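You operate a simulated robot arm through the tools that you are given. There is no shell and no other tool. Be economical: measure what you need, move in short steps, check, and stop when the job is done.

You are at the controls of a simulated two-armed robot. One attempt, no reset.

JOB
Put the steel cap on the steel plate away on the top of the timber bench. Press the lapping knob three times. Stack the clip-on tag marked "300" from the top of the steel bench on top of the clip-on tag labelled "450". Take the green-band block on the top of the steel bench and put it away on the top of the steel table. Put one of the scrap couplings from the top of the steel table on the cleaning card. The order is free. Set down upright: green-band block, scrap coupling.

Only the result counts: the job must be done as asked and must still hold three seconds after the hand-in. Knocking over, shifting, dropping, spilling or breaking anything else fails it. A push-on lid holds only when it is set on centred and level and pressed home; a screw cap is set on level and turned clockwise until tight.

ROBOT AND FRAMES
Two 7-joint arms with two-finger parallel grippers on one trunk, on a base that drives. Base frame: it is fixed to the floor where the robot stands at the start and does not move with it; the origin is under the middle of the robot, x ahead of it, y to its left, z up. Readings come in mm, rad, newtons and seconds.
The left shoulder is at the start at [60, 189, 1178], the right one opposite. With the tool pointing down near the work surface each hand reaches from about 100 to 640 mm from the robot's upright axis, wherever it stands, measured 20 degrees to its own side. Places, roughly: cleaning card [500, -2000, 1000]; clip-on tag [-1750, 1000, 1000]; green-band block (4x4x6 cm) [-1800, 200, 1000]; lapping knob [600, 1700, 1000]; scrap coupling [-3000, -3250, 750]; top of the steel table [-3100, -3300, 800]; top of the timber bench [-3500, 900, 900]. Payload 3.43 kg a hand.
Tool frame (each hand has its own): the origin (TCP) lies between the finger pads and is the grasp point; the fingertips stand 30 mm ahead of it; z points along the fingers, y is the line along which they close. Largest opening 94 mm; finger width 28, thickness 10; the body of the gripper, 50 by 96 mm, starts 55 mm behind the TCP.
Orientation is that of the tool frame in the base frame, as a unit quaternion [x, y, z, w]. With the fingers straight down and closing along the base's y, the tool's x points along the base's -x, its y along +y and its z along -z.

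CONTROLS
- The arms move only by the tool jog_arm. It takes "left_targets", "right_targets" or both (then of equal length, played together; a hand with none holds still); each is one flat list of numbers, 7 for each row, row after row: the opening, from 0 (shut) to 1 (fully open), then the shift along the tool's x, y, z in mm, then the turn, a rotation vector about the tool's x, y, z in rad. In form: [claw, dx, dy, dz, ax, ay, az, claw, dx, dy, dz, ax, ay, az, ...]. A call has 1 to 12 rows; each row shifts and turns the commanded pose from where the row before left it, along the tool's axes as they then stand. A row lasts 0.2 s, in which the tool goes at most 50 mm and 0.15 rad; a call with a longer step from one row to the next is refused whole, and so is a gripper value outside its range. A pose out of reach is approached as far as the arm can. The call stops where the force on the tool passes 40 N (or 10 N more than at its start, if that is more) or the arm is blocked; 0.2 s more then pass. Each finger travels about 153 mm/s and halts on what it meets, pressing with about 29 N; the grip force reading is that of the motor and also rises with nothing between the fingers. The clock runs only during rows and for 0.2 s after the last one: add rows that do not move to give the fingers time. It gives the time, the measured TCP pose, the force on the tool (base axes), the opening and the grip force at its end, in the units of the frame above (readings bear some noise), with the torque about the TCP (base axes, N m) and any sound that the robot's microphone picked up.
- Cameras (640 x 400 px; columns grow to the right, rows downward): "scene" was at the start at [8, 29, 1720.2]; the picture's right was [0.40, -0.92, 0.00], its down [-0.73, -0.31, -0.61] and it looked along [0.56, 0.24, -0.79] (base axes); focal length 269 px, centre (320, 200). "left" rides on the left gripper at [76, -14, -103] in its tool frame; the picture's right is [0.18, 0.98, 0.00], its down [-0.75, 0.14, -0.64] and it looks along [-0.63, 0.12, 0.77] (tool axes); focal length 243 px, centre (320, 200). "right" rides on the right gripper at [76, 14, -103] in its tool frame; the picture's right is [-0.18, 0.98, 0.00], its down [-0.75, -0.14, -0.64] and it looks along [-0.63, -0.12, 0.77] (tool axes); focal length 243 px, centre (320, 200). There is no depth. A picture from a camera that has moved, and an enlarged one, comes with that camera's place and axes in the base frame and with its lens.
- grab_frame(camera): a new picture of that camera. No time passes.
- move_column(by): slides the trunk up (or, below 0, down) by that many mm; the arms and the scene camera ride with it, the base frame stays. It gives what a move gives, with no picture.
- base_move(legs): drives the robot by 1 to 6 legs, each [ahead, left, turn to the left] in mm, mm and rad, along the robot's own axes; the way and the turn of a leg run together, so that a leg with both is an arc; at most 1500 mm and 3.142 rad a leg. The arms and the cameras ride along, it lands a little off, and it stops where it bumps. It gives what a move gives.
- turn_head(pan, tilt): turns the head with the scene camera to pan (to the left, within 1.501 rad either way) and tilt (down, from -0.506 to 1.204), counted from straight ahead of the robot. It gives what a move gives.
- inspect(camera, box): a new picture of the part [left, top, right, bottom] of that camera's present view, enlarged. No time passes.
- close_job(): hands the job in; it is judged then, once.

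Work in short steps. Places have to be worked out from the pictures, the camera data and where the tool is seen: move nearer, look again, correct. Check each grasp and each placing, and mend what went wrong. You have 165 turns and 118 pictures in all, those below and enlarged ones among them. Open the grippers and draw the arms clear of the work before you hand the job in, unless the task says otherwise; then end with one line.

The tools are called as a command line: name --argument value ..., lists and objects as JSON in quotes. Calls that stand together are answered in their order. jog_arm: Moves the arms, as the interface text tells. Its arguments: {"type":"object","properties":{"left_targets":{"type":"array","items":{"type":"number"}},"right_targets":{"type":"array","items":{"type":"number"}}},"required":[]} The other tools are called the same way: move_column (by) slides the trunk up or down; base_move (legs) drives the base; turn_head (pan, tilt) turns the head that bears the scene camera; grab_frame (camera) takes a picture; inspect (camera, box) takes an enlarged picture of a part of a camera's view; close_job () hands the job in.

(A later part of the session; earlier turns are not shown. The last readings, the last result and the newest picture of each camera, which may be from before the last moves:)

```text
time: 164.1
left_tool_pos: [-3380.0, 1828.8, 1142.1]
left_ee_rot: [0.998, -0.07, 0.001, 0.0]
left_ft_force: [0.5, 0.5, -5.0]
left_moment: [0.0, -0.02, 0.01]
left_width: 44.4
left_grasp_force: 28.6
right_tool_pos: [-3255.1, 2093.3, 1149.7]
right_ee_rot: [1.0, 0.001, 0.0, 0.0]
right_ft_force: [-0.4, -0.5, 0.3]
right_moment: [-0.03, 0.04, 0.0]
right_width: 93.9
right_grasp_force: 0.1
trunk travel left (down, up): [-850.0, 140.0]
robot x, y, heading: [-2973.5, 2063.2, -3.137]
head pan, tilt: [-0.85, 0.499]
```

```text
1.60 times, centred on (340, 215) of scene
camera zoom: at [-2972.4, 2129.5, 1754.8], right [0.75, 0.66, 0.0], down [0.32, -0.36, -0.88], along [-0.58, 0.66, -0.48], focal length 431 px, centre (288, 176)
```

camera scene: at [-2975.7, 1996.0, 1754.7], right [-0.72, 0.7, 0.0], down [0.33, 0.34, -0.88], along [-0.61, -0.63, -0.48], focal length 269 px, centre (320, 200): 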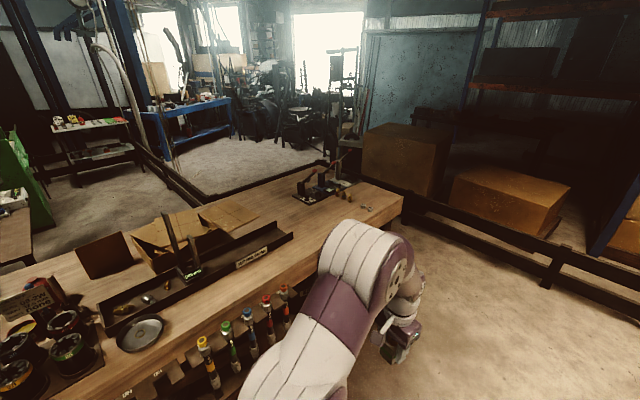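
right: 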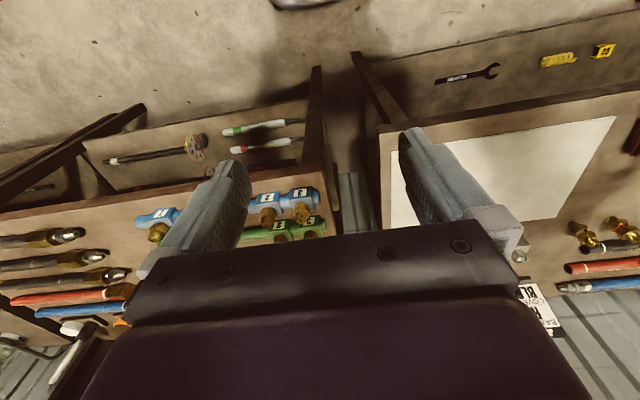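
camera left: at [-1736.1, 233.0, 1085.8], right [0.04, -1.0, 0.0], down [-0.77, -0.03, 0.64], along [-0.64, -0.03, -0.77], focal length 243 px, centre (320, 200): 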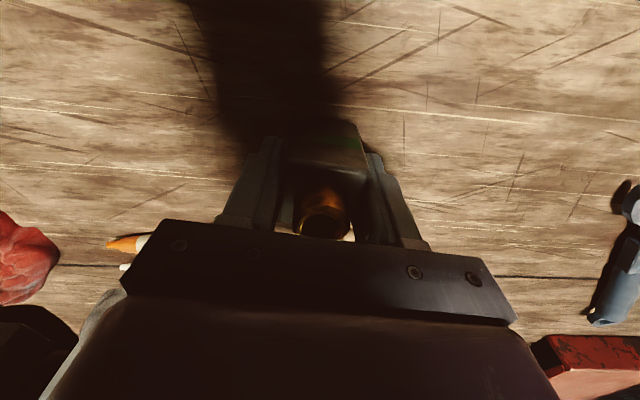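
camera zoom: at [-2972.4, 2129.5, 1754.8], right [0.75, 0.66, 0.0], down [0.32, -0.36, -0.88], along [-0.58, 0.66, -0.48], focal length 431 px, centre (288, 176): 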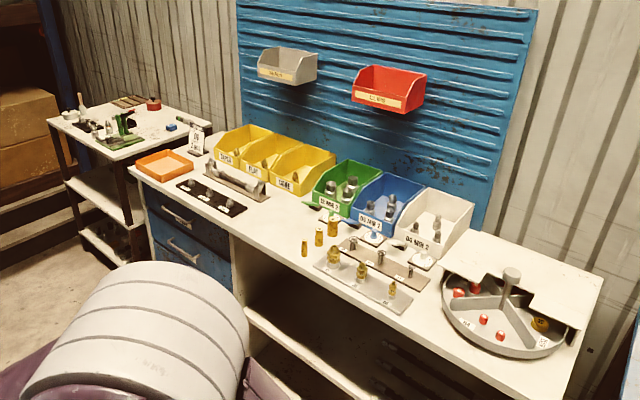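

No clear steel cap here; the 30° hex on the plate at the start remains the candidate. Continue with the block: go round the timber bench's west end. Drive and look.

base_move --legs '[[1430, 0, 0], [0, 0, 1.57]]'

turn_head --pan -0.1 --tilt 0.5

grab_frame --camera "scene"

```text
time: 175.0
left_tool_pos: [-4182.1, 1642.7, 1143.4]
left_ee_rot: [0.76, 0.649, 0.0, 0.0]
left_ft_force: [-1.1, 0.5, -5.7]
left_moment: [0.01, -0.02, -0.03]
left_width: 44.5
left_grasp_force: 28.9
right_tool_pos: [-4444.2, 1774.2, 1149.4]
right_ee_rot: [0.713, 0.701, 0.0, 0.0]
right_ft_force: [-0.2, -0.6, -0.3]
right_moment: [0.01, 0.0, -0.03]
right_width: 93.9
right_grasp_force: 0.2
trunk travel left (down, up): [-850.0, 140.0]
robot x, y, heading: [-4409.6, 2063.5, -1.584]
head pan, tilt: [-0.85, 0.499]
```

```text
time: 176.1
left_tool_pos: [-4182.1, 1643.5, 1143.2]
left_ee_rot: [0.761, 0.649, 0.001, -0.001]
left_ft_force: [-0.4, 0.4, -6.6]
left_moment: [-0.01, -0.02, -0.01]
left_width: 44.4
left_grasp_force: 28.6
right_tool_pos: [-4442.8, 1773.5, 1148.7]
right_ee_rot: [0.713, 0.701, 0.0, 0.0]
right_ft_force: [0.1, 0.0, 0.2]
right_moment: [-0.02, -0.02, 0.0]
right_width: 93.9
right_grasp_force: 0.1
trunk travel left (down, up): [-850.0, 140.0]
robot x, y, heading: [-4407.8, 2055.9, -1.592]
head pan, tilt: [-0.099, 0.499]
```

```text
55 pictures are left
camera scene: at [-4417.8, 2026.1, 1754.8], right [-0.99, 0.12, 0.0], down [0.06, 0.48, -0.88], along [-0.1, -0.87, -0.48], focal length 269 px, centre (320, 200)
```

scene: 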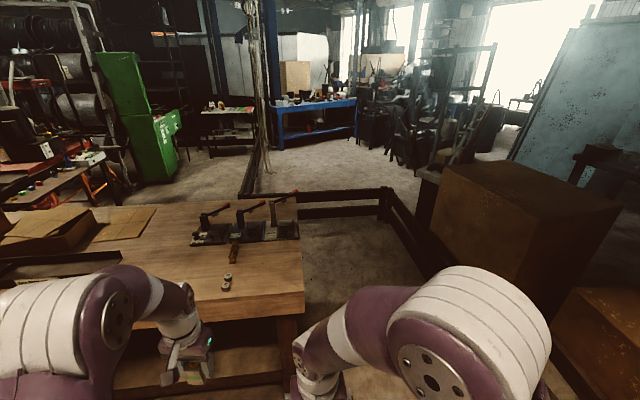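

Path is clear: west of the bench, then south between rail (x≈-3930) and the green cabinet (x≈-2600). Drive it.

base_move --legs '[[0, -520, 0.02], [1400, 0, 0], [650, 0, 0], [0, 0, 1.57], [1480, 0, 0], [0, 0, -1.57]]'

turn_head --pan 0 --tilt 0.4

grab_frame --camera "scene"

```text
time: 203.4
left_tool_pos: [-3252.2, -444.0, 1141.7]
left_ee_rot: [0.767, 0.642, 0.0, 0.0]
left_ft_force: [0.7, 0.1, -5.0]
left_moment: [-0.05, -0.02, -0.02]
left_width: 44.5
left_grasp_force: 29.0
right_tool_pos: [-3512.5, -308.9, 1150.3]
right_ee_rot: [0.719, 0.695, 0.0, 0.0]
right_ft_force: [0.4, -0.5, 0.4]
right_moment: [0.0, 0.01, 0.01]
right_width: 94.0
right_grasp_force: 0.1
trunk travel left (down, up): [-850.0, 140.0]
robot x, y, heading: [-3473.4, -24.2, -1.607]
head pan, tilt: [-0.099, 0.499]
```

```text
time: 204.1
left_tool_pos: [-3251.0, -443.8, 1142.3]
left_ee_rot: [0.767, 0.642, 0.002, -0.001]
left_ft_force: [0.2, 1.3, -5.0]
left_moment: [0.02, 0.03, 0.02]
left_width: 44.3
left_grasp_force: 29.1
right_tool_pos: [-3511.8, -308.5, 1149.8]
right_ee_rot: [0.72, 0.694, 0.0, 0.0]
right_ft_force: [0.6, 0.5, 0.1]
right_moment: [0.02, -0.01, -0.01]
right_width: 94.2
right_grasp_force: 0.0
trunk travel left (down, up): [-850.0, 140.0]
robot x, y, heading: [-3468.8, -21.8, -1.609]
head pan, tilt: [0.0, 0.4]
```

```text
54 pictures are left
camera scene: at [-3471.9, -59.9, 1763.9], right [-1.0, 0.04, 0.0], down [0.01, 0.39, -0.92], along [-0.03, -0.92, -0.39], focal length 269 px, centre (320, 200)
```

scene: 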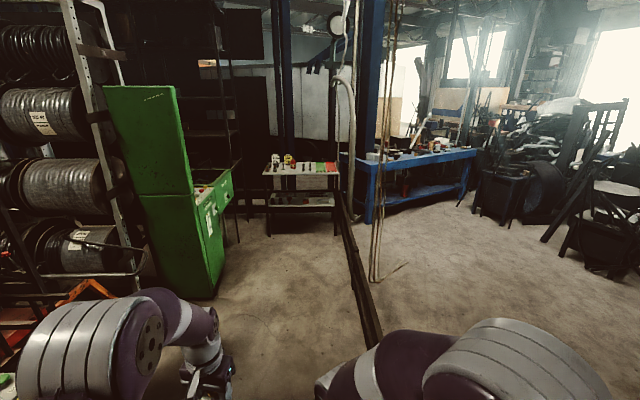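

Clear. Straighten and drive to y≈-2250, x≈-3350, then look at the table.

base_move --legs '[[0, 100, 0.037], [1400, 0, 0], [850, 0, 0]]'

turn_head --pan 0 --tilt 0.6

grab_frame --camera "scene"

inspect --camera "scene" --box '[200, 110, 440, 260]'

```text
time: 215.8
left_tool_pos: [-3138.6, -2663.6, 1143.0]
left_ee_rot: [0.752, 0.659, 0.0, -0.001]
left_ft_force: [-0.1, 0.6, -6.2]
left_moment: [0.02, 0.02, 0.0]
left_width: 44.3
left_grasp_force: 28.6
right_tool_pos: [-3402.1, -2539.8, 1149.8]
right_ee_rot: [0.703, 0.711, 0.0, 0.0]
right_ft_force: [-0.5, -0.6, -0.1]
right_moment: [-0.01, -0.01, 0.01]
right_width: 94.1
right_grasp_force: 0.1
trunk travel left (down, up): [-850.0, 140.0]
robot x, y, heading: [-3375.6, -2255.2, -1.561]
head pan, tilt: [0.0, 0.4]
```

```text
time: 216.5
left_tool_pos: [-3136.3, -2662.5, 1142.4]
left_ee_rot: [0.752, 0.659, 0.001, 0.0]
left_ft_force: [-0.1, 0.8, -6.0]
left_moment: [0.01, -0.01, -0.02]
left_width: 44.2
left_grasp_force: 29.2
right_tool_pos: [-3401.8, -2540.5, 1149.1]
right_ee_rot: [0.703, 0.711, 0.0, 0.0]
right_ft_force: [0.2, -0.2, 0.2]
right_moment: [0.02, 0.0, -0.01]
right_width: 94.0
right_grasp_force: 0.1
trunk travel left (down, up): [-850.0, 140.0]
robot x, y, heading: [-3373.0, -2257.3, -1.562]
head pan, tilt: [0.0, 0.6]
```

```text
53 pictures are left
camera scene: at [-3373.7, -2285.7, 1745.7], right [-1.0, -0.01, 0.0], down [-0.01, 0.57, -0.82], along [0.01, -0.82, -0.57], focal length 269 px, centre (320, 200)
```

scene: 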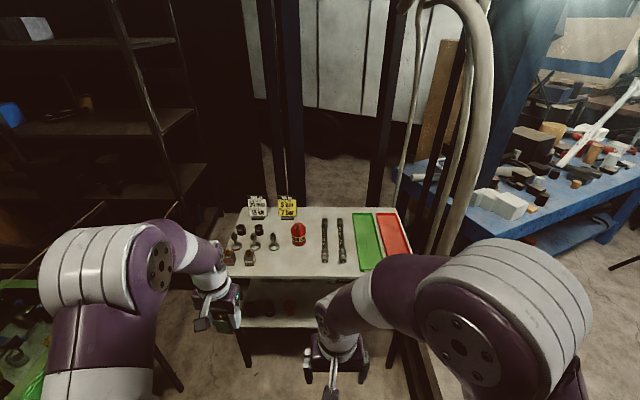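

```text
2.67 times, centred on (320, 185) of scene
camera zoom: at [-3373.7, -2285.7, 1745.7], right [-1.0, -0.01, 0.0], down [-0.01, 0.57, -0.82], along [0.01, -0.82, -0.57], focal length 718 px, centre (320, 240)
```

zoom: 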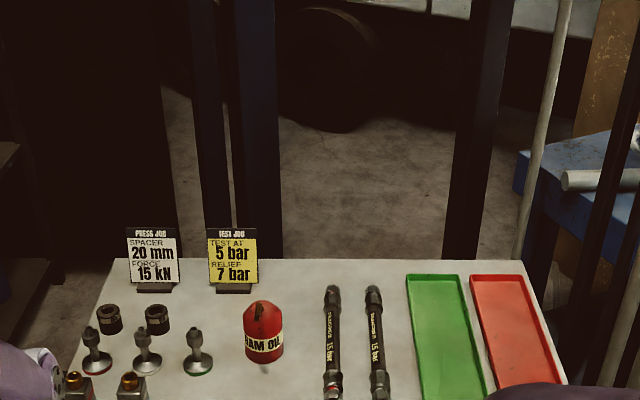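

Two black couplings, three steel funnels, and blocks with brass sockets on the left. Drive closer and look with the hand cameras and head.

base_move --legs '[[400, 0, -0.01]]'

turn_head --pan 0.1 --tilt 0.9

grab_frame --camera "scene"

grab_frame --camera "right"

```text
time: 219.0
left_tool_pos: [-3131.0, -3058.3, 1143.0]
left_ee_rot: [0.751, 0.66, 0.002, 0.0]
left_ft_force: [-0.6, 0.3, -5.3]
left_moment: [0.0, -0.01, -0.03]
left_width: 44.8
left_grasp_force: 29.3
right_tool_pos: [-3397.9, -2935.8, 1149.1]
right_ee_rot: [0.703, 0.712, 0.0, 0.0]
right_ft_force: [-0.6, -0.3, 0.3]
right_moment: [0.01, -0.02, 0.02]
right_width: 94.1
right_grasp_force: 0.0
trunk travel left (down, up): [-850.0, 140.0]
robot x, y, heading: [-3369.1, -2649.6, -1.558]
head pan, tilt: [0.0, 0.6]
```

```text
time: 219.8
left_tool_pos: [-3132.0, -3061.0, 1141.8]
left_ee_rot: [0.751, 0.66, 0.001, -0.002]
left_ft_force: [0.8, 0.0, -6.3]
left_moment: [-0.02, 0.02, -0.01]
left_width: 44.4
left_grasp_force: 29.1
right_tool_pos: [-3397.1, -2938.3, 1149.2]
right_ee_rot: [0.703, 0.711, -0.001, 0.0]
right_ft_force: [-0.2, -1.2, -0.7]
right_moment: [0.0, 0.02, 0.0]
right_width: 94.3
right_grasp_force: 0.1
trunk travel left (down, up): [-850.0, 140.0]
robot x, y, heading: [-3366.5, -2650.9, -1.558]
head pan, tilt: [0.099, 0.901]
```

```text
51 pictures are left
camera scene: at [-3362.3, -2669.4, 1720.9], right [-0.99, -0.11, 0.0], down [-0.09, 0.78, -0.62], along [0.07, -0.62, -0.78], focal length 269 px, centre (320, 200)
```

scene: 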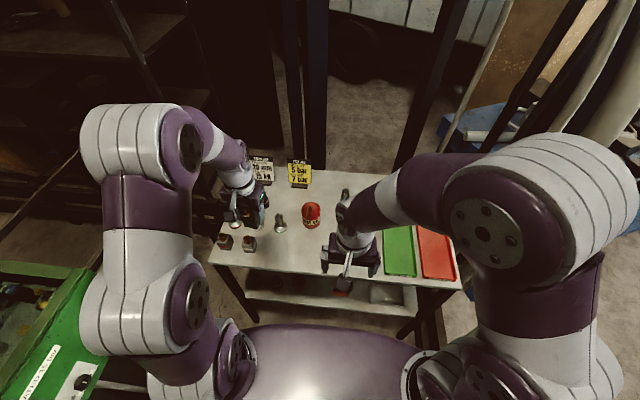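

```text
50 pictures are left
camera right: at [-3383.4, -2861.0, 1250.9], right [0.99, -0.17, 0.0], down [-0.13, -0.76, 0.64], along [-0.11, -0.63, -0.77], focal length 243 px, centre (320, 200)
```

right: 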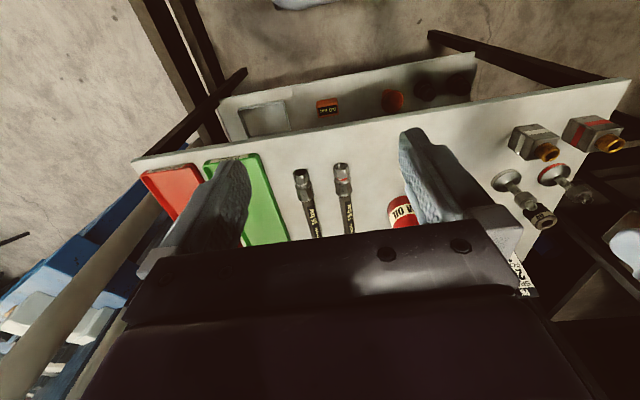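

View with the left hand camera over the parts at the left of the table.

grab_frame --camera "left"

inspect --camera "right" --box '[470, 90, 640, 240]'

```text
49 pictures are left
camera left: at [-3135.1, -2983.4, 1245.6], right [1.0, 0.06, 0.0], down [0.04, -0.77, 0.64], along [0.04, -0.64, -0.77], focal length 243 px, centre (320, 200)
```

left: 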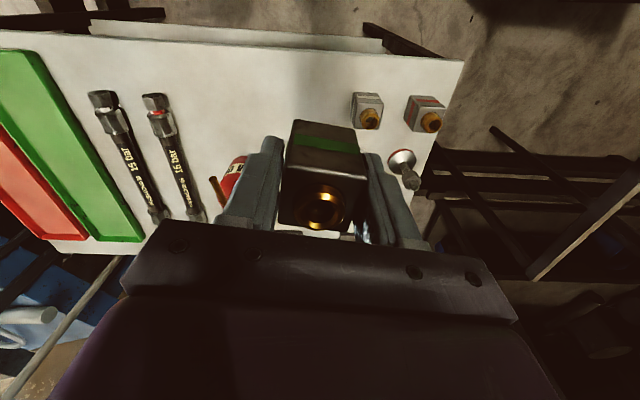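

```text
2.67 times, centred on (555, 165) of right
camera zoom: at [-3383.4, -2861.0, 1250.9], right [0.99, -0.17, 0.0], down [-0.13, -0.76, 0.64], along [-0.11, -0.63, -0.77], focal length 647 px, centre (-307, 293)
```

zoom: 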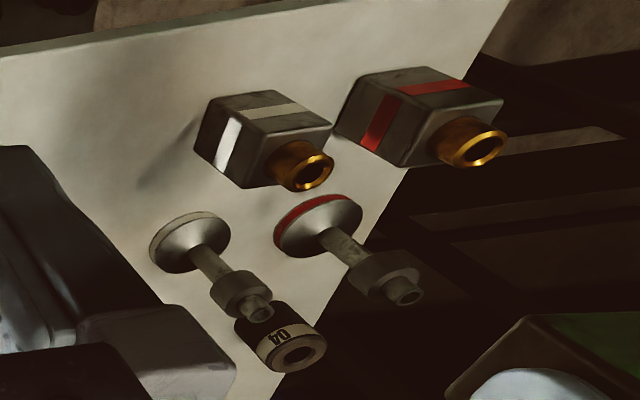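

Socket-top triangulation gives table top z≈846. A free spot for the block is ≈[-3240,-3110]. Move over it and start down.

jog_arm --left_targets '[0.3, -21, -33.5, 0, 0, 0, 0, 0.3, -21, -33.5, 0, 0, 0, 0, 0.3, -20.4, -33.7, 0, 0, 0, 0, 0.3, 0, 0, 45, 0, 0, 0, 0.3, 0, 0, 45, 0, 0, 0, 0.3, 0, 0, 45, 0, 0, 0, 0.3, 0, 0, 40, 0, 0, 0, 0.3, 0, 0, 20, 0, 0, 0, 0.3, 0, 0, 0, 0, 0, 0]'

grab_frame --camera "left"

inspect --camera "scene" --box '[180, 150, 380, 275]'

```text
time: 221.8
left_tool_pos: [-3239.1, -3108.3, 946.4]
left_ee_rot: [0.751, 0.661, 0.002, -0.001]
left_ft_force: [0.3, -0.1, -5.2]
left_moment: [0.0, 0.04, 0.0]
left_width: 44.6
left_grasp_force: 29.5
right_tool_pos: [-3397.5, -2936.6, 1148.1]
right_ee_rot: [0.702, 0.712, 0.0, -0.001]
right_ft_force: [0.4, 0.3, -0.1]
right_moment: [0.01, -0.01, 0.0]
right_width: 94.2
right_grasp_force: 0.1
trunk travel left (down, up): [-850.0, 140.0]
robot x, y, heading: [-3371.7, -2650.2, -1.56]
head pan, tilt: [0.099, 0.901]
```

```text
47 pictures are left
camera left: at [-3242.5, -3031.2, 1049.2], right [1.0, 0.06, 0.0], down [0.04, -0.77, 0.64], along [0.04, -0.64, -0.77], focal length 243 px, centre (320, 200)
```

left: 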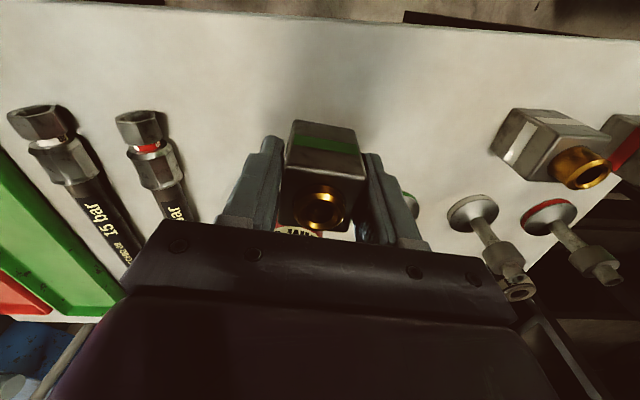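

```text
3.20 times, centred on (280, 212) of scene
camera zoom: at [-3362.6, -2668.3, 1720.9], right [-0.99, -0.11, 0.0], down [-0.09, 0.78, -0.62], along [0.07, -0.62, -0.78], focal length 862 px, centre (448, 160)
```

zoom: 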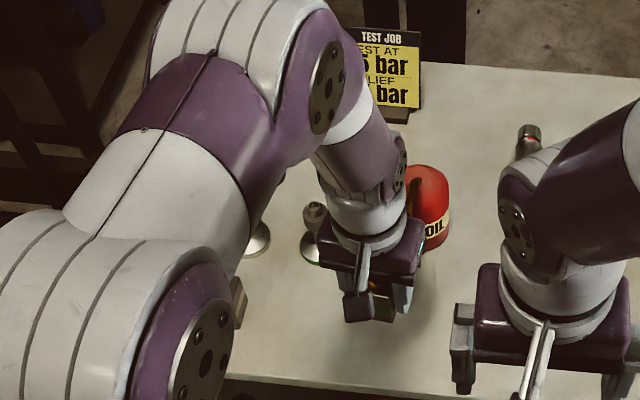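

Spot is free. Continue down in decreasing steps until contact.

jog_arm --left_targets '[0.3, 0, 0, 30, 0, 0, 0, 0.3, 0, 0, 15, 0, 0, 0, 0.3, 0, 0, 4, 0, 0, 0, 0.3, 0, 0, 3, 0, 0, 0, 0.3, 0, 0, 3, 0, 0, 0, 0.3, 0, 0, 0, 0, 0, 0]'

```text
time: 223.2
left_tool_pos: [-3239.4, -3106.9, 892.8]
left_ee_rot: [0.751, 0.66, 0.001, -0.001]
left_ft_force: [-0.3, 0.3, -5.4]
left_moment: [0.0, 0.03, -0.01]
left_width: 44.5
left_grasp_force: 29.5
right_tool_pos: [-3396.4, -2937.0, 1149.8]
right_ee_rot: [0.702, 0.712, 0.0, 0.0]
right_ft_force: [0.2, 0.1, 0.9]
right_moment: [0.03, 0.0, -0.02]
right_width: 93.9
right_grasp_force: 0.0
trunk travel left (down, up): [-850.0, 140.0]
robot x, y, heading: [-3370.9, -2654.4, -1.561]
head pan, tilt: [0.099, 0.901]
```

jog_arm --left_targets '[0.3, 0, 0, 2, 0, 0, 0, 0.3, 0, 0, 2, 0, 0, 0, 0.3, 0, 0, 2, 0, 0, 0, 0.3, 0, 0, 2, 0, 0, 0]'

```text
time: 224.2
left_tool_pos: [-3240.0, -3107.0, 885.1]
left_ee_rot: [0.751, 0.66, 0.002, -0.002]
left_ft_force: [-0.1, 0.2, -5.7]
left_moment: [-0.01, 0.02, 0.02]
left_width: 44.5
left_grasp_force: 29.4
right_tool_pos: [-3397.7, -2937.2, 1149.1]
right_ee_rot: [0.703, 0.711, 0.0, 0.0]
right_ft_force: [0.2, 0.4, -0.4]
right_moment: [0.02, 0.02, -0.01]
right_width: 93.9
right_grasp_force: 0.1
trunk travel left (down, up): [-850.0, 140.0]
robot x, y, heading: [-3370.0, -2652.3, -1.567]
head pan, tilt: [0.099, 0.901]
```

jog_arm --left_targets '[0.3, 0, 0, 2, 0, 0, 0, 0.3, 0, 0, 2, 0, 0, 0, 0.3, 0, 0, 2, 0, 0, 0]'

grab_frame --camera "left"

```text
time: 225.0
left_tool_pos: [-3240.6, -3108.2, 879.7]
left_ee_rot: [0.751, 0.66, -0.001, 0.0]
left_ft_force: [3.4, 0.3, 24.6]
left_moment: [-0.12, 0.01, 0.03]
left_width: 44.4
left_grasp_force: 29.0
right_tool_pos: [-3397.8, -2934.5, 1150.0]
right_ee_rot: [0.703, 0.712, 0.0, 0.0]
right_ft_force: [0.2, -0.1, 0.8]
right_moment: [0.01, 0.0, -0.01]
right_width: 93.7
right_grasp_force: 0.0
trunk travel left (down, up): [-850.0, 140.0]
robot x, y, heading: [-3368.5, -2648.6, -1.555]
head pan, tilt: [0.099, 0.901]
```

```text
45 pictures are left
camera left: at [-3243.4, -3030.2, 983.0], right [1.0, 0.06, 0.0], down [0.04, -0.76, 0.64], along [0.04, -0.64, -0.77], focal length 243 px, centre (320, 200)
```

left: 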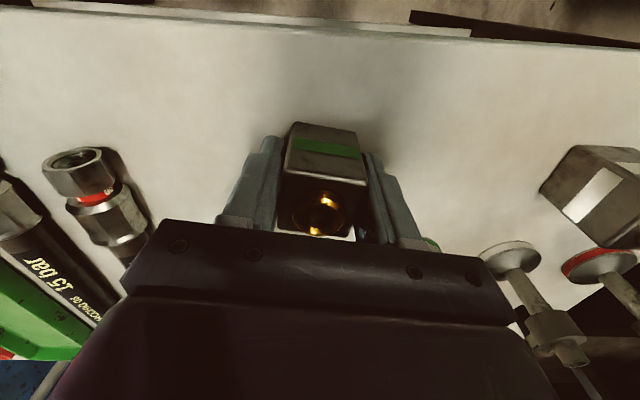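

Seated on the table. Ease 1 mm, open, and lift away.

jog_arm --left_targets '[0.3, 0, 0, -1.5, 0, 0, 0, 0.55, 0, 0, 0, 0, 0, 0, 0.65, 0, 0, 0, 0, 0, 0, 0.65, 0, 0, -30, 0, 0, 0, 0.65, 0, 0, -45, 0, 0, 0, 0.65, 0, 0, -45, 0, 0, 0, 0.65, 0, 0, -45, 0, 0, 0, 0.65, 0, 0, 0, 0, 0, 0]'

grab_frame --camera "left"

```text
time: 226.8
left_tool_pos: [-3240.9, -3109.6, 1046.5]
left_ee_rot: [0.751, 0.66, 0.002, -0.001]
left_ft_force: [-0.6, 0.1, -0.6]
left_moment: [0.06, 0.0, 0.0]
left_width: 61.0
left_grasp_force: 0.0
right_tool_pos: [-3398.0, -2936.8, 1150.5]
right_ee_rot: [0.702, 0.712, 0.0, 0.0]
right_ft_force: [-0.1, 0.4, 0.8]
right_moment: [0.0, -0.01, 0.03]
right_width: 93.9
right_grasp_force: 0.1
trunk travel left (down, up): [-850.0, 140.0]
robot x, y, heading: [-3368.9, -2651.3, -1.564]
head pan, tilt: [0.099, 0.901]
```

```text
44 pictures are left
camera left: at [-3245.3, -3032.7, 1149.9], right [1.0, 0.06, 0.0], down [0.04, -0.77, 0.64], along [0.04, -0.64, -0.77], focal length 243 px, centre (320, 200)
```

left: 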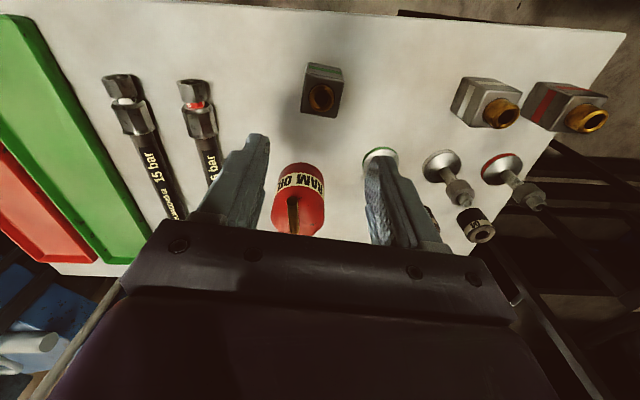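

Block stands upright. Raise the hand, shift the base left/ahead toward the black rings, and look.

jog_arm --left_targets '[1, 0, 0, -45, 0, 0, 0, 1, 0, 0, -45, 0, 0, 0]'

base_move --legs '[[0, 150, 0], [90, 0, 0]]'

grab_frame --camera "left"

```text
time: 227.4
left_tool_pos: [-3240.5, -3109.7, 1135.5]
left_ee_rot: [0.751, 0.66, 0.001, -0.001]
left_ft_force: [0.1, 0.0, -0.5]
left_moment: [0.01, 0.01, 0.0]
left_width: 93.8
left_grasp_force: 0.1
right_tool_pos: [-3398.0, -2935.5, 1150.3]
right_ee_rot: [0.703, 0.711, -0.001, 0.002]
right_ft_force: [-0.8, -0.3, -0.2]
right_moment: [-0.03, 0.02, -0.02]
right_width: 94.2
right_grasp_force: 0.0
trunk travel left (down, up): [-850.0, 140.0]
robot x, y, heading: [-3370.8, -2652.5, -1.56]
head pan, tilt: [0.099, 0.901]
```

```text
time: 229.5
left_tool_pos: [-3089.8, -3197.0, 1135.7]
left_ee_rot: [0.752, 0.66, 0.0, -0.001]
left_ft_force: [0.9, -0.4, 0.5]
left_moment: [-0.01, 0.0, 0.01]
left_width: 94.1
left_grasp_force: 0.0
right_tool_pos: [-3245.6, -3023.3, 1150.3]
right_ee_rot: [0.702, 0.712, 0.0, 0.001]
right_ft_force: [0.5, -0.7, -0.6]
right_moment: [0.0, 0.0, -0.01]
right_width: 94.0
right_grasp_force: 0.0
trunk travel left (down, up): [-850.0, 140.0]
robot x, y, heading: [-3217.7, -2743.1, -1.557]
head pan, tilt: [0.099, 0.901]
```

```text
43 pictures are left
camera left: at [-3093.1, -3119.7, 1239.4], right [1.0, 0.06, 0.0], down [0.04, -0.77, 0.64], along [0.04, -0.64, -0.77], focal length 243 px, centre (320, 200)
```

left: 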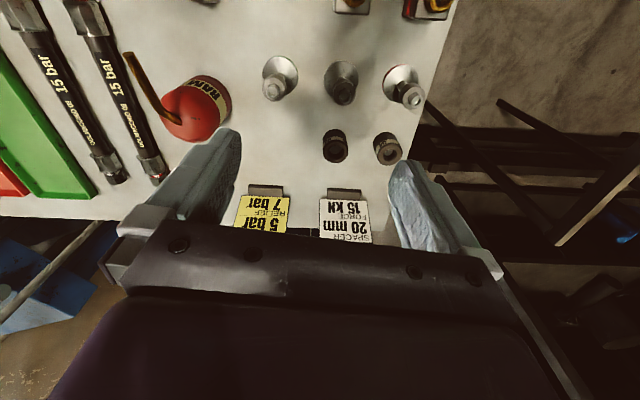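

inspect --camera "left" --box '[250, 50, 442, 170]'

```text
3.33 times, centred on (346, 110) of left
camera zoom: at [-3093.1, -3119.7, 1239.4], right [1.0, 0.06, 0.0], down [0.04, -0.77, 0.64], along [0.04, -0.64, -0.77], focal length 809 px, centre (233, 500)
```

zoom: 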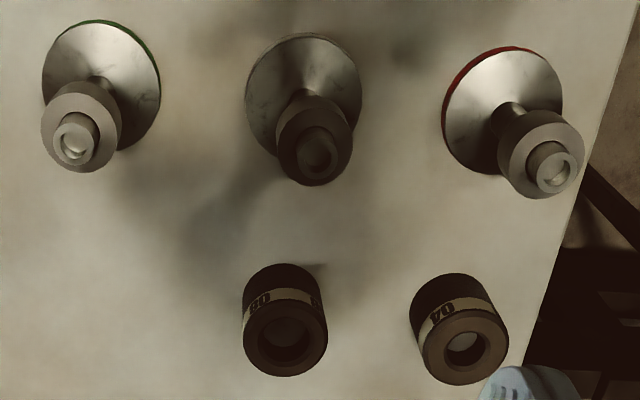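

Black rings are marked 08 and 04 — the couplings. Ring 08 centre ≈ [-3055,-3310], top z≈890. Move above it.

jog_arm --left_targets '[0.65, -36, 16.5, 0, 0, 0, 0, 0.65, -36, 16.5, 0, 0, 0, 0, 0.65, -35.4, 16.4, 0, 0, 0, 0, 0.65, 0, 0, 45, 0, 0, 0, 0.65, 0, 0, 45, 0, 0, 0, 0.65, 0, 0, 45, 0, 0, 0, 0.65, 0, 0, 30, 0, 0, 0, 0.65, 0, 0, 0, 0, 0, 0]'

grab_frame --camera "left"

```text
time: 231.3
left_tool_pos: [-3056.5, -3300.3, 963.6]
left_ee_rot: [0.751, 0.661, 0.001, 0.0]
left_ft_force: [0.4, -0.3, -1.1]
left_moment: [0.0, -0.01, -0.02]
left_width: 60.8
left_grasp_force: 0.0
left hand out of reach, approached as far as the arm can: row 3
right_tool_pos: [-3246.4, -3024.3, 1149.1]
right_ee_rot: [0.702, 0.712, 0.001, 0.0]
right_ft_force: [0.5, -0.5, 0.1]
right_moment: [0.02, 0.01, 0.01]
right_width: 93.8
right_grasp_force: 0.0
trunk travel left (down, up): [-850.0, 140.0]
robot x, y, heading: [-3218.0, -2738.5, -1.556]
head pan, tilt: [0.099, 0.901]
```

```text
41 pictures are left
camera left: at [-3059.1, -3224.4, 1066.9], right [1.0, 0.06, 0.0], down [0.04, -0.77, 0.64], along [0.04, -0.64, -0.77], focal length 243 px, centre (320, 200)
```

left: 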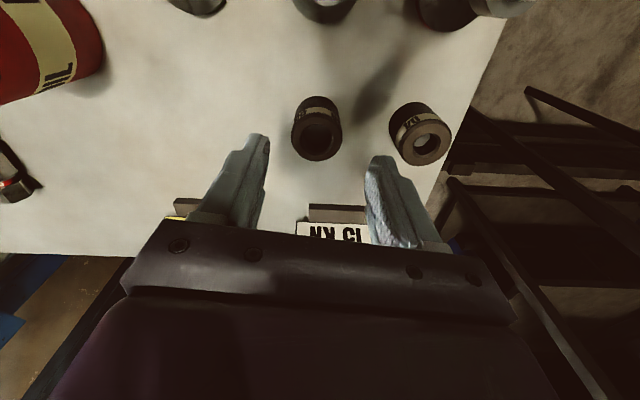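

Ring 08 centre ≈ [-3056,-3309]; shift 9 mm, descend and close.

jog_arm --left_targets '[0.65, -9, 0, 30, 0, 0, 0, 0.65, 0, 0, 30, 0, 0, 0, 0.65, 0, 0, 22, 0, 0, 0, 0.65, 0, 0, 0, 0, 0, 0, 0.4, 0, 0, 0, 0, 0, 0, 0.25, 0, 0, 0, 0, 0, 0, 0.25, 0, 0, 0, 0, 0, 0]'

grab_frame --camera "left"

```text
time: 232.9
left_tool_pos: [-3054.5, -3309.9, 881.5]
left_ee_rot: [0.751, 0.66, 0.001, -0.002]
left_ft_force: [-0.2, -0.2, -0.6]
left_moment: [-0.02, 0.01, 0.01]
left_width: 41.4
left_grasp_force: 28.8
right_tool_pos: [-3247.4, -3024.9, 1149.2]
right_ee_rot: [0.703, 0.712, -0.001, 0.001]
right_ft_force: [-0.4, 0.1, -0.1]
right_moment: [-0.01, 0.0, 0.02]
right_width: 94.0
right_grasp_force: 0.1
trunk travel left (down, up): [-850.0, 140.0]
robot x, y, heading: [-3219.0, -2740.5, -1.56]
head pan, tilt: [0.099, 0.901]
```

```text
40 pictures are left
camera left: at [-3059.3, -3233.1, 985.9], right [1.0, 0.06, 0.0], down [0.04, -0.77, 0.64], along [0.04, -0.64, -0.77], focal length 243 px, centre (320, 200)
```

left: 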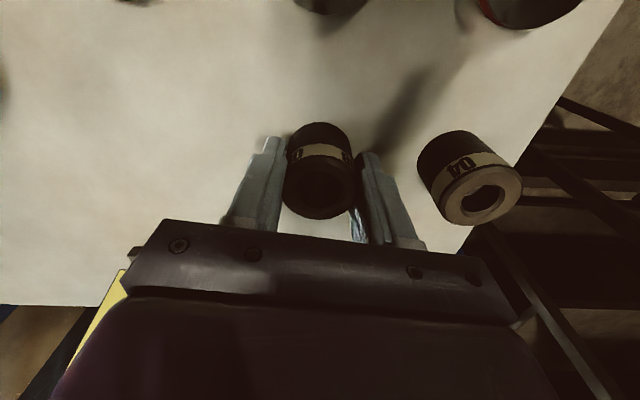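

Gripped (41 mm). Lift and retract.

jog_arm --left_targets '[0.25, 0, 0, -20, 0, 0, 0, 0.25, 0, 0, -45, 0, 0, 0, 0.25, 0, 0, -45, 0, 0, 0, 0.25, 30, -5, -35, 0, 0, 0, 0.25, 35, -5, -35, 0, 0, 0, 0.25, 35, -5, -35, 0, 0, 0, 0.25, 35, -5, -35, 0, 0, 0, 0.25, 0, 0, 0, 0, 0, 0]'

grab_frame --camera "left"

```text
time: 234.7
left_tool_pos: [-3057.5, -3176.2, 1132.9]
left_ee_rot: [0.751, 0.66, 0.002, -0.002]
left_ft_force: [-0.1, -0.7, -2.9]
left_moment: [0.02, -0.03, -0.03]
left_width: 41.1
left_grasp_force: 29.1
right_tool_pos: [-3247.2, -3025.0, 1150.2]
right_ee_rot: [0.703, 0.711, 0.0, 0.0]
right_ft_force: [-0.9, 1.0, 0.4]
right_moment: [0.02, 0.02, -0.01]
right_width: 94.0
right_grasp_force: 0.0
trunk travel left (down, up): [-850.0, 140.0]
robot x, y, heading: [-3221.4, -2741.3, -1.562]
head pan, tilt: [0.099, 0.901]
```

```text
39 pictures are left
camera left: at [-3060.3, -3098.8, 1235.6], right [1.0, 0.06, 0.0], down [0.04, -0.77, 0.64], along [0.04, -0.64, -0.77], focal length 243 px, centre (320, 200)
```

left: 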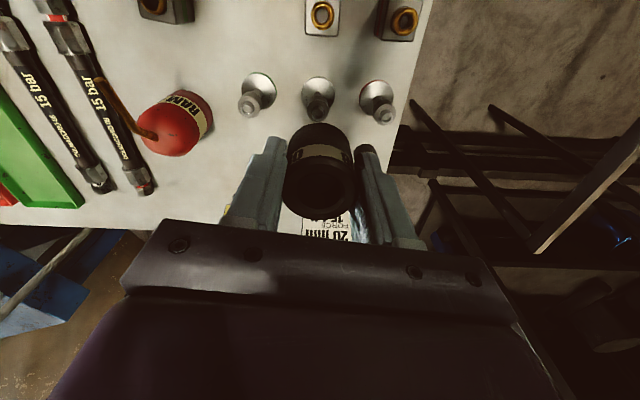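

Coupling secured (≈2.7 N). Drive back out along the same route, in two stages.

base_move --legs '[[-300, -180, -0.008], [-1400, 0, 0], [-1000, 0, 0], [0, -1500, 0]]'

```text
time: 255.3
left_tool_pos: [-4783.3, -486.2, 1132.5]
left_ee_rot: [0.765, 0.644, 0.001, -0.002]
left_ft_force: [-0.2, -0.9, -3.1]
left_moment: [0.02, 0.03, 0.02]
left_width: 41.0
left_grasp_force: 29.3
right_tool_pos: [-4967.1, -328.0, 1148.9]
right_ee_rot: [0.717, 0.697, 0.0, 0.0]
right_ft_force: [-1.1, 0.0, -0.8]
right_moment: [-0.02, 0.0, 0.01]
right_width: 94.2
right_grasp_force: 0.0
trunk travel left (down, up): [-850.0, 140.0]
robot x, y, heading: [-4929.9, -43.3, -1.6]
head pan, tilt: [0.099, 0.901]
```

Continue: back north past the bench end, face east, drive along the corridor.

base_move --legs '[[-1050, 0, 0.029], [-1050, 0, 0], [0, 0, 1.571], [1500, 0, 0], [1500, 0, 0], [1430, 0, 0]]'

```text
time: 290.2
left_tool_pos: [-72.4, 2343.0, 1132.1]
left_ee_rot: [0.051, 0.999, 0.0, -0.002]
left_ft_force: [-0.3, -0.6, -2.0]
left_moment: [0.02, 0.04, 0.0]
left_width: 40.9
left_grasp_force: 28.9
right_tool_pos: [-217.7, 2150.2, 1150.0]
right_ee_rot: [-0.019, 1.0, -0.001, 0.0]
right_ft_force: [-0.9, 0.1, -0.1]
right_moment: [0.01, 0.01, 0.01]
right_width: 94.1
right_grasp_force: 0.0
trunk travel left (down, up): [-850.0, 140.0]
robot x, y, heading: [-499.6, 2169.3, 0.044]
head pan, tilt: [0.099, 0.901]
```

Now turn south and drive to the cleaning card bench.

base_move --legs '[[0, 0, -1.614], [1500, 0, 0], [1500, 0, 0], [1250, 0, 0], [0, 0, 1.571]]'

turn_head --pan 0.1 --tilt 0.6

grab_frame --camera "scene"

```text
time: 318.4
left_tool_pos: [-192.3, -1913.4, 1132.7]
left_ee_rot: [0.06, 0.998, 0.0, -0.002]
left_ft_force: [-0.7, -0.2, -2.3]
left_moment: [-0.01, 0.02, 0.0]
left_width: 41.2
left_grasp_force: 28.5
right_tool_pos: [-340.5, -2104.6, 1149.2]
right_ee_rot: [-0.011, 1.0, 0.0, 0.0]
right_ft_force: [0.4, -0.3, 0.4]
right_moment: [0.07, 0.04, 0.01]
right_width: 93.7
right_grasp_force: 0.0
trunk travel left (down, up): [-850.0, 140.0]
robot x, y, heading: [-627.4, -2078.0, 0.017]
head pan, tilt: [0.099, 0.901]
```

```text
time: 319.2
left_tool_pos: [-191.8, -1912.3, 1132.9]
left_ee_rot: [0.06, 0.998, 0.0, -0.001]
left_ft_force: [-0.3, -0.6, -4.0]
left_moment: [0.02, 0.01, -0.02]
left_width: 40.8
left_grasp_force: 28.9
right_tool_pos: [-340.0, -2103.3, 1149.9]
right_ee_rot: [-0.011, 1.0, 0.0, 0.0]
right_ft_force: [0.0, 0.9, -0.1]
right_moment: [0.0, -0.01, 0.0]
right_width: 94.0
right_grasp_force: 0.0
trunk travel left (down, up): [-850.0, 140.0]
robot x, y, heading: [-625.9, -2078.5, 0.023]
head pan, tilt: [0.099, 0.6]
```

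```text
38 pictures are left
camera scene: at [-598.3, -2069.9, 1745.6], right [0.12, -0.99, 0.0], down [-0.56, -0.07, -0.82], along [0.82, 0.1, -0.57], focal length 269 px, centre (320, 200)
```

scene: 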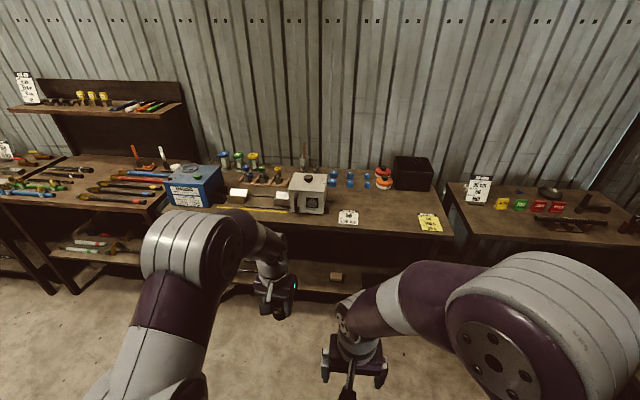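

Clean card ≈ [450,-2085]. Strafe right and drive up to the bench.

base_move --legs '[[0, -170, -0.02], [560, 0, 0]]'

turn_head --pan 0.25 --tilt 0.85

grab_frame --camera "left"

grab_frame --camera "scene"

```text
time: 320.9
left_tool_pos: [-188.3, -2120.6, 1135.6]
left_ee_rot: [0.117, 0.993, 0.014, -0.002]
left_ft_force: [1.1, 0.4, -2.6]
left_moment: [-0.03, 0.03, 0.02]
left_width: 41.5
left_grasp_force: 29.1
right_tool_pos: [-357.0, -2294.8, 1146.4]
right_ee_rot: [0.048, 0.999, 0.013, 0.002]
right_ft_force: [-0.4, -0.1, -1.4]
right_moment: [-0.08, -0.06, -0.01]
right_width: 94.0
right_grasp_force: 0.1
trunk travel left (down, up): [-850.0, 140.0]
robot x, y, heading: [-631.8, -2210.8, -0.094]
head pan, tilt: [0.099, 0.6]
stopped in leg 2: the robot was blocked; the commanded pose is now the measured one
```

```text
time: 321.7
left_tool_pos: [-189.0, -2113.4, 1134.0]
left_ee_rot: [0.116, 0.993, 0.009, -0.001]
left_ft_force: [-0.3, 0.7, -2.9]
left_moment: [0.0, 0.01, 0.02]
left_width: 41.2
left_grasp_force: 29.0
right_tool_pos: [-359.1, -2287.7, 1148.0]
right_ee_rot: [0.047, 0.999, 0.009, 0.003]
right_ft_force: [0.5, 0.9, 0.4]
right_moment: [0.01, -0.01, -0.02]
right_width: 94.2
right_grasp_force: 0.0
trunk travel left (down, up): [-850.0, 140.0]
robot x, y, heading: [-632.6, -2208.6, -0.098]
head pan, tilt: [0.25, 0.85]
```

```text
37 pictures are left
camera left: at [-264.8, -2113.4, 1237.7], right [0.05, 1.0, 0.02], down [0.77, -0.05, 0.64], along [0.64, -0.02, -0.77], focal length 243 px, centre (320, 200)
```

left: 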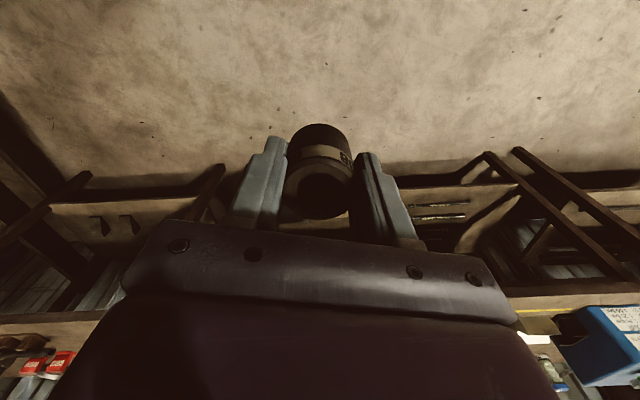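

```text
36 pictures are left
camera scene: at [-617.4, -2188.0, 1724.9], right [0.15, -0.99, 0.0], down [-0.74, -0.12, -0.66], along [0.65, 0.1, -0.75], focal length 269 px, centre (320, 200)
```

scene: 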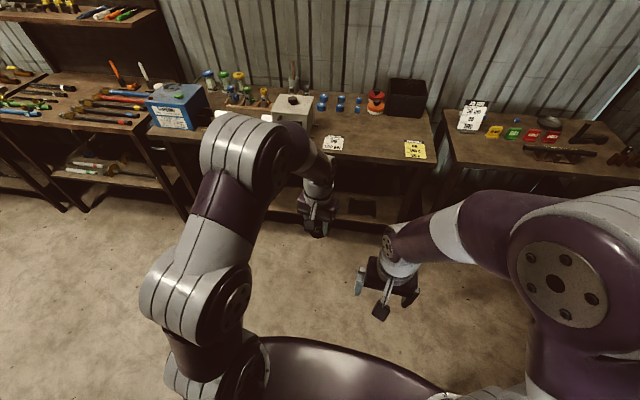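

Blocked by something behind-right (the rack). Pull away forward-left and straighten.

base_move --legs '[[120, 60, 0], [0, 0, 0.098]]'

turn_head --pan -1.5 --tilt 0.7

grab_frame --camera "scene"

```text
time: 323.5
left_tool_pos: [-73.9, -2024.2, 1135.0]
left_ee_rot: [0.065, 0.998, 0.011, -0.001]
left_ft_force: [0.0, 0.4, -3.3]
left_moment: [0.02, -0.01, -0.01]
left_width: 41.2
left_grasp_force: 29.0
right_tool_pos: [-223.6, -2212.1, 1148.4]
right_ee_rot: [-0.005, 1.0, 0.01, 0.002]
right_ft_force: [0.5, -0.1, 0.5]
right_moment: [0.01, -0.01, 0.04]
right_width: 94.1
right_grasp_force: 0.0
trunk travel left (down, up): [-850.0, 140.0]
robot x, y, heading: [-502.4, -2160.3, 0.006]
head pan, tilt: [0.25, 0.85]
```

```text
time: 325.3
left_tool_pos: [-73.1, -2023.0, 1135.2]
left_ee_rot: [0.065, 0.998, 0.011, -0.002]
left_ft_force: [-1.3, -0.3, -2.8]
left_moment: [0.0, 0.04, 0.05]
left_width: 41.2
left_grasp_force: 29.3
right_tool_pos: [-222.7, -2213.4, 1146.8]
right_ee_rot: [-0.005, 1.0, 0.011, 0.001]
right_ft_force: [0.3, 0.5, 0.6]
right_moment: [0.01, 0.0, 0.0]
right_width: 94.0
right_grasp_force: 0.1
trunk travel left (down, up): [-850.0, 140.0]
robot x, y, heading: [-503.5, -2160.6, 0.004]
head pan, tilt: [-1.499, 0.7]
```

```text
35 pictures are left
camera scene: at [-560.6, -2245.4, 1737.1], right [-1.0, -0.08, 0.0], down [-0.05, 0.64, -0.76], along [0.06, -0.76, -0.64], focal length 269 px, centre (320, 200)
```

scene: 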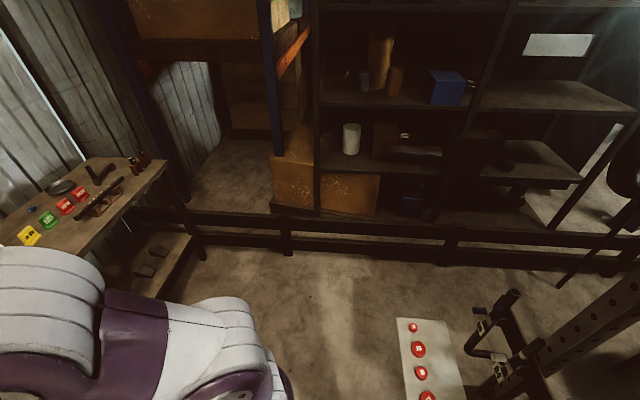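

The rack stands at right-rear; nothing appears disturbed. Proceed forward to the bench.

base_move --legs '[[200, -90, 0], [270, 0, 0]]'

turn_head --pan 0.25 --tilt 0.9

grab_frame --camera "left"

grab_frame --camera "scene"

```text
time: 328.5
left_tool_pos: [396.8, -2110.9, 1135.4]
left_ee_rot: [0.067, 0.998, 0.011, -0.001]
left_ft_force: [-0.4, 0.3, -3.5]
left_moment: [-0.01, 0.03, -0.02]
left_width: 41.1
left_grasp_force: 28.8
right_tool_pos: [245.5, -2299.0, 1147.6]
right_ee_rot: [-0.004, 1.0, 0.01, 0.001]
right_ft_force: [-0.5, 0.3, -0.1]
right_moment: [-0.01, -0.01, -0.01]
right_width: 94.1
right_grasp_force: 0.0
trunk travel left (down, up): [-850.0, 140.0]
robot x, y, heading: [-35.0, -2247.5, 0.005]
head pan, tilt: [-1.499, 0.7]
```

```text
time: 330.2
left_tool_pos: [398.4, -2110.3, 1134.7]
left_ee_rot: [0.067, 0.998, 0.01, -0.002]
left_ft_force: [0.0, 1.3, -2.2]
left_moment: [0.0, 0.0, 0.03]
left_width: 40.9
left_grasp_force: 29.1
right_tool_pos: [246.4, -2299.3, 1148.2]
right_ee_rot: [-0.003, 1.0, 0.01, 0.0]
right_ft_force: [-0.2, 0.2, 0.0]
right_moment: [-0.02, 0.02, -0.01]
right_width: 93.9
right_grasp_force: 0.0
trunk travel left (down, up): [-850.0, 140.0]
robot x, y, heading: [-32.8, -2247.8, 0.008]
head pan, tilt: [0.25, 0.901]
```

```text
34 pictures are left
camera left: at [321.6, -2117.4, 1237.7], right [-0.05, 1.0, 0.02], down [0.77, 0.03, 0.64], along [0.64, 0.05, -0.77], focal length 243 px, centre (320, 200)
```

left: 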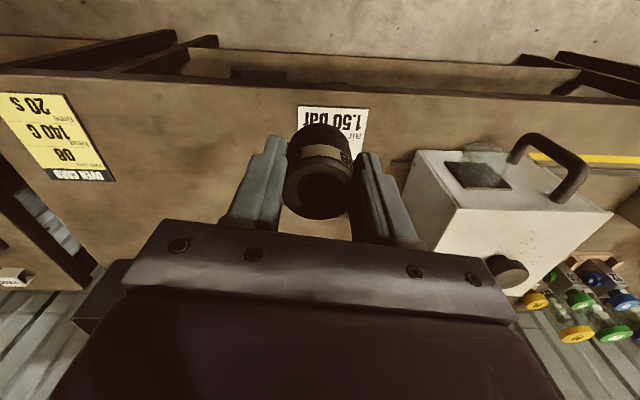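

```text
33 pictures are left
camera scene: at [-24.0, -2228.4, 1720.9], right [0.25, -0.97, 0.0], down [-0.76, -0.2, -0.62], along [0.6, 0.16, -0.78], focal length 269 px, centre (320, 200)
```

scene: 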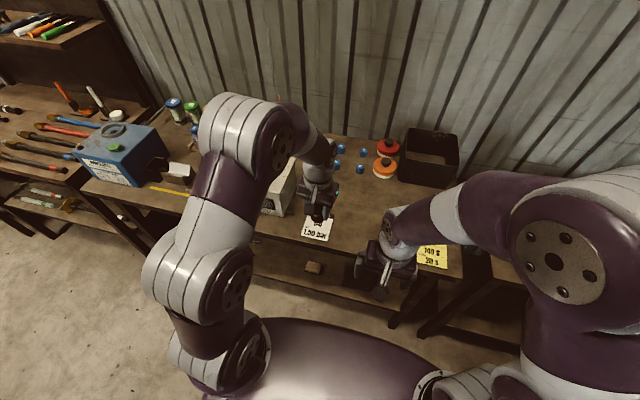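

Card spans about x 444–555, y −2131…−2031 (centre [500,-2081], z≈883). Level the tool, move over it and descend part way.

jog_arm --left_targets '[0.25, -32, 13.5, 0, 0.02, 0, 0, 0.25, -32, 13.5, 0, 0, 0, 0, 0.25, -31, 13.6, 0, 0, 0, 0, 0.25, 0, 0, 40, 0, 0, 0, 0.25, 0, 0, 40, 0, 0, 0, 0.25, 0, 0, 40, 0, 0, 0, 0.25, 0, 0, 0, 0, 0, 0]'

grab_frame --camera "left"

inspect --camera "scene" --box '[240, 160, 400, 260]'

```text
time: 331.8
left_tool_pos: [494.3, -2084.8, 1013.6]
left_ee_rot: [0.066, 0.998, 0.001, -0.003]
left_ft_force: [0.2, 0.7, -3.0]
left_moment: [0.0, -0.06, 0.0]
left_width: 41.0
left_grasp_force: 29.1
right_tool_pos: [246.2, -2300.2, 1149.2]
right_ee_rot: [-0.004, 1.0, 0.011, 0.002]
right_ft_force: [-0.3, 0.7, -0.2]
right_moment: [0.0, -0.04, -0.03]
right_width: 93.9
right_grasp_force: 0.0
trunk travel left (down, up): [-850.0, 140.0]
robot x, y, heading: [-33.8, -2245.9, 0.004]
head pan, tilt: [0.25, 0.901]
```

```text
32 pictures are left
camera left: at [419.1, -2089.7, 1117.2], right [-0.05, 1.0, 0.0], down [0.77, 0.04, 0.64], along [0.64, 0.04, -0.77], focal length 243 px, centre (320, 200)
```

left: 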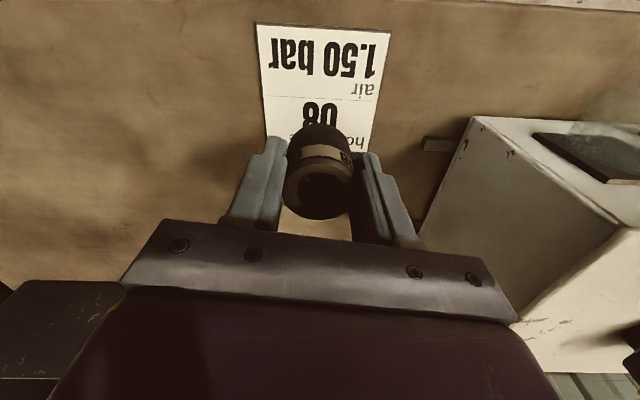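

```text
4.00 times, centred on (320, 210) of scene
camera zoom: at [-24.7, -2228.5, 1720.9], right [0.25, -0.97, 0.0], down [-0.76, -0.2, -0.62], along [0.6, 0.16, -0.78], focal length 1077 px, centre (320, 160)
```

zoom: 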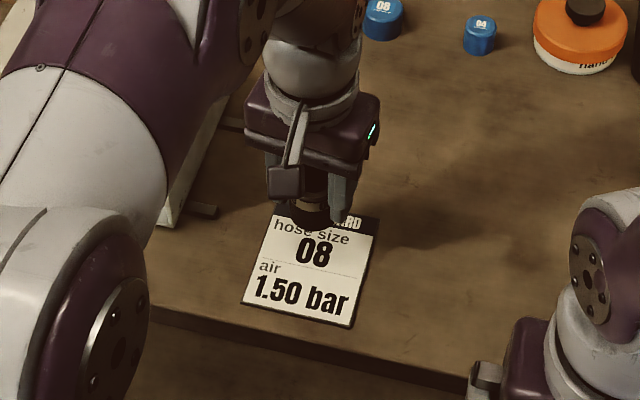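

Over the card. Shift 5 mm back and lower toward contact.

jog_arm --left_targets '[0.25, 5, 0, 30, 0, 0, 0, 0.25, 0, 0, 30, 0, 0, 0, 0.25, 0, 0, 4, 0, 0, 0, 0.25, 0, 0, 3, 0, 0, 0, 0.25, 0, 0, 3, 0, 0, 0, 0.25, 0, 0, 3, 0, 0, 0, 0.25, 0, 0, 0, 0, 0, 0]'

grab_frame --camera "left"

```text
time: 333.4
left_tool_pos: [492.1, -2083.1, 944.4]
left_ee_rot: [0.067, 0.998, 0.002, 0.001]
left_ft_force: [4.4, 0.6, 23.2]
left_moment: [-0.25, -0.21, -0.01]
left_width: 41.0
left_grasp_force: 28.8
right_tool_pos: [244.4, -2301.0, 1148.0]
right_ee_rot: [-0.004, 1.0, 0.01, 0.001]
right_ft_force: [-0.8, 0.0, 0.2]
right_moment: [0.0, 0.0, 0.01]
right_width: 94.0
right_grasp_force: 0.0
trunk travel left (down, up): [-850.0, 140.0]
robot x, y, heading: [-32.8, -2248.3, 0.006]
head pan, tilt: [0.25, 0.901]
```

```text
30 pictures are left
camera left: at [415.2, -2087.5, 1046.9], right [-0.05, 1.0, 0.0], down [0.76, 0.04, 0.64], along [0.64, 0.04, -0.77], focal length 243 px, centre (320, 200)
```

left: 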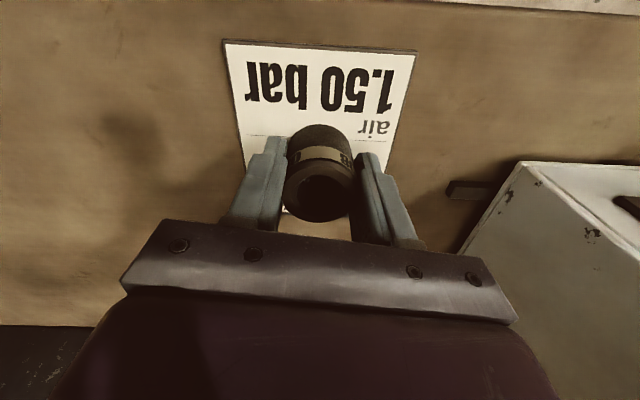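

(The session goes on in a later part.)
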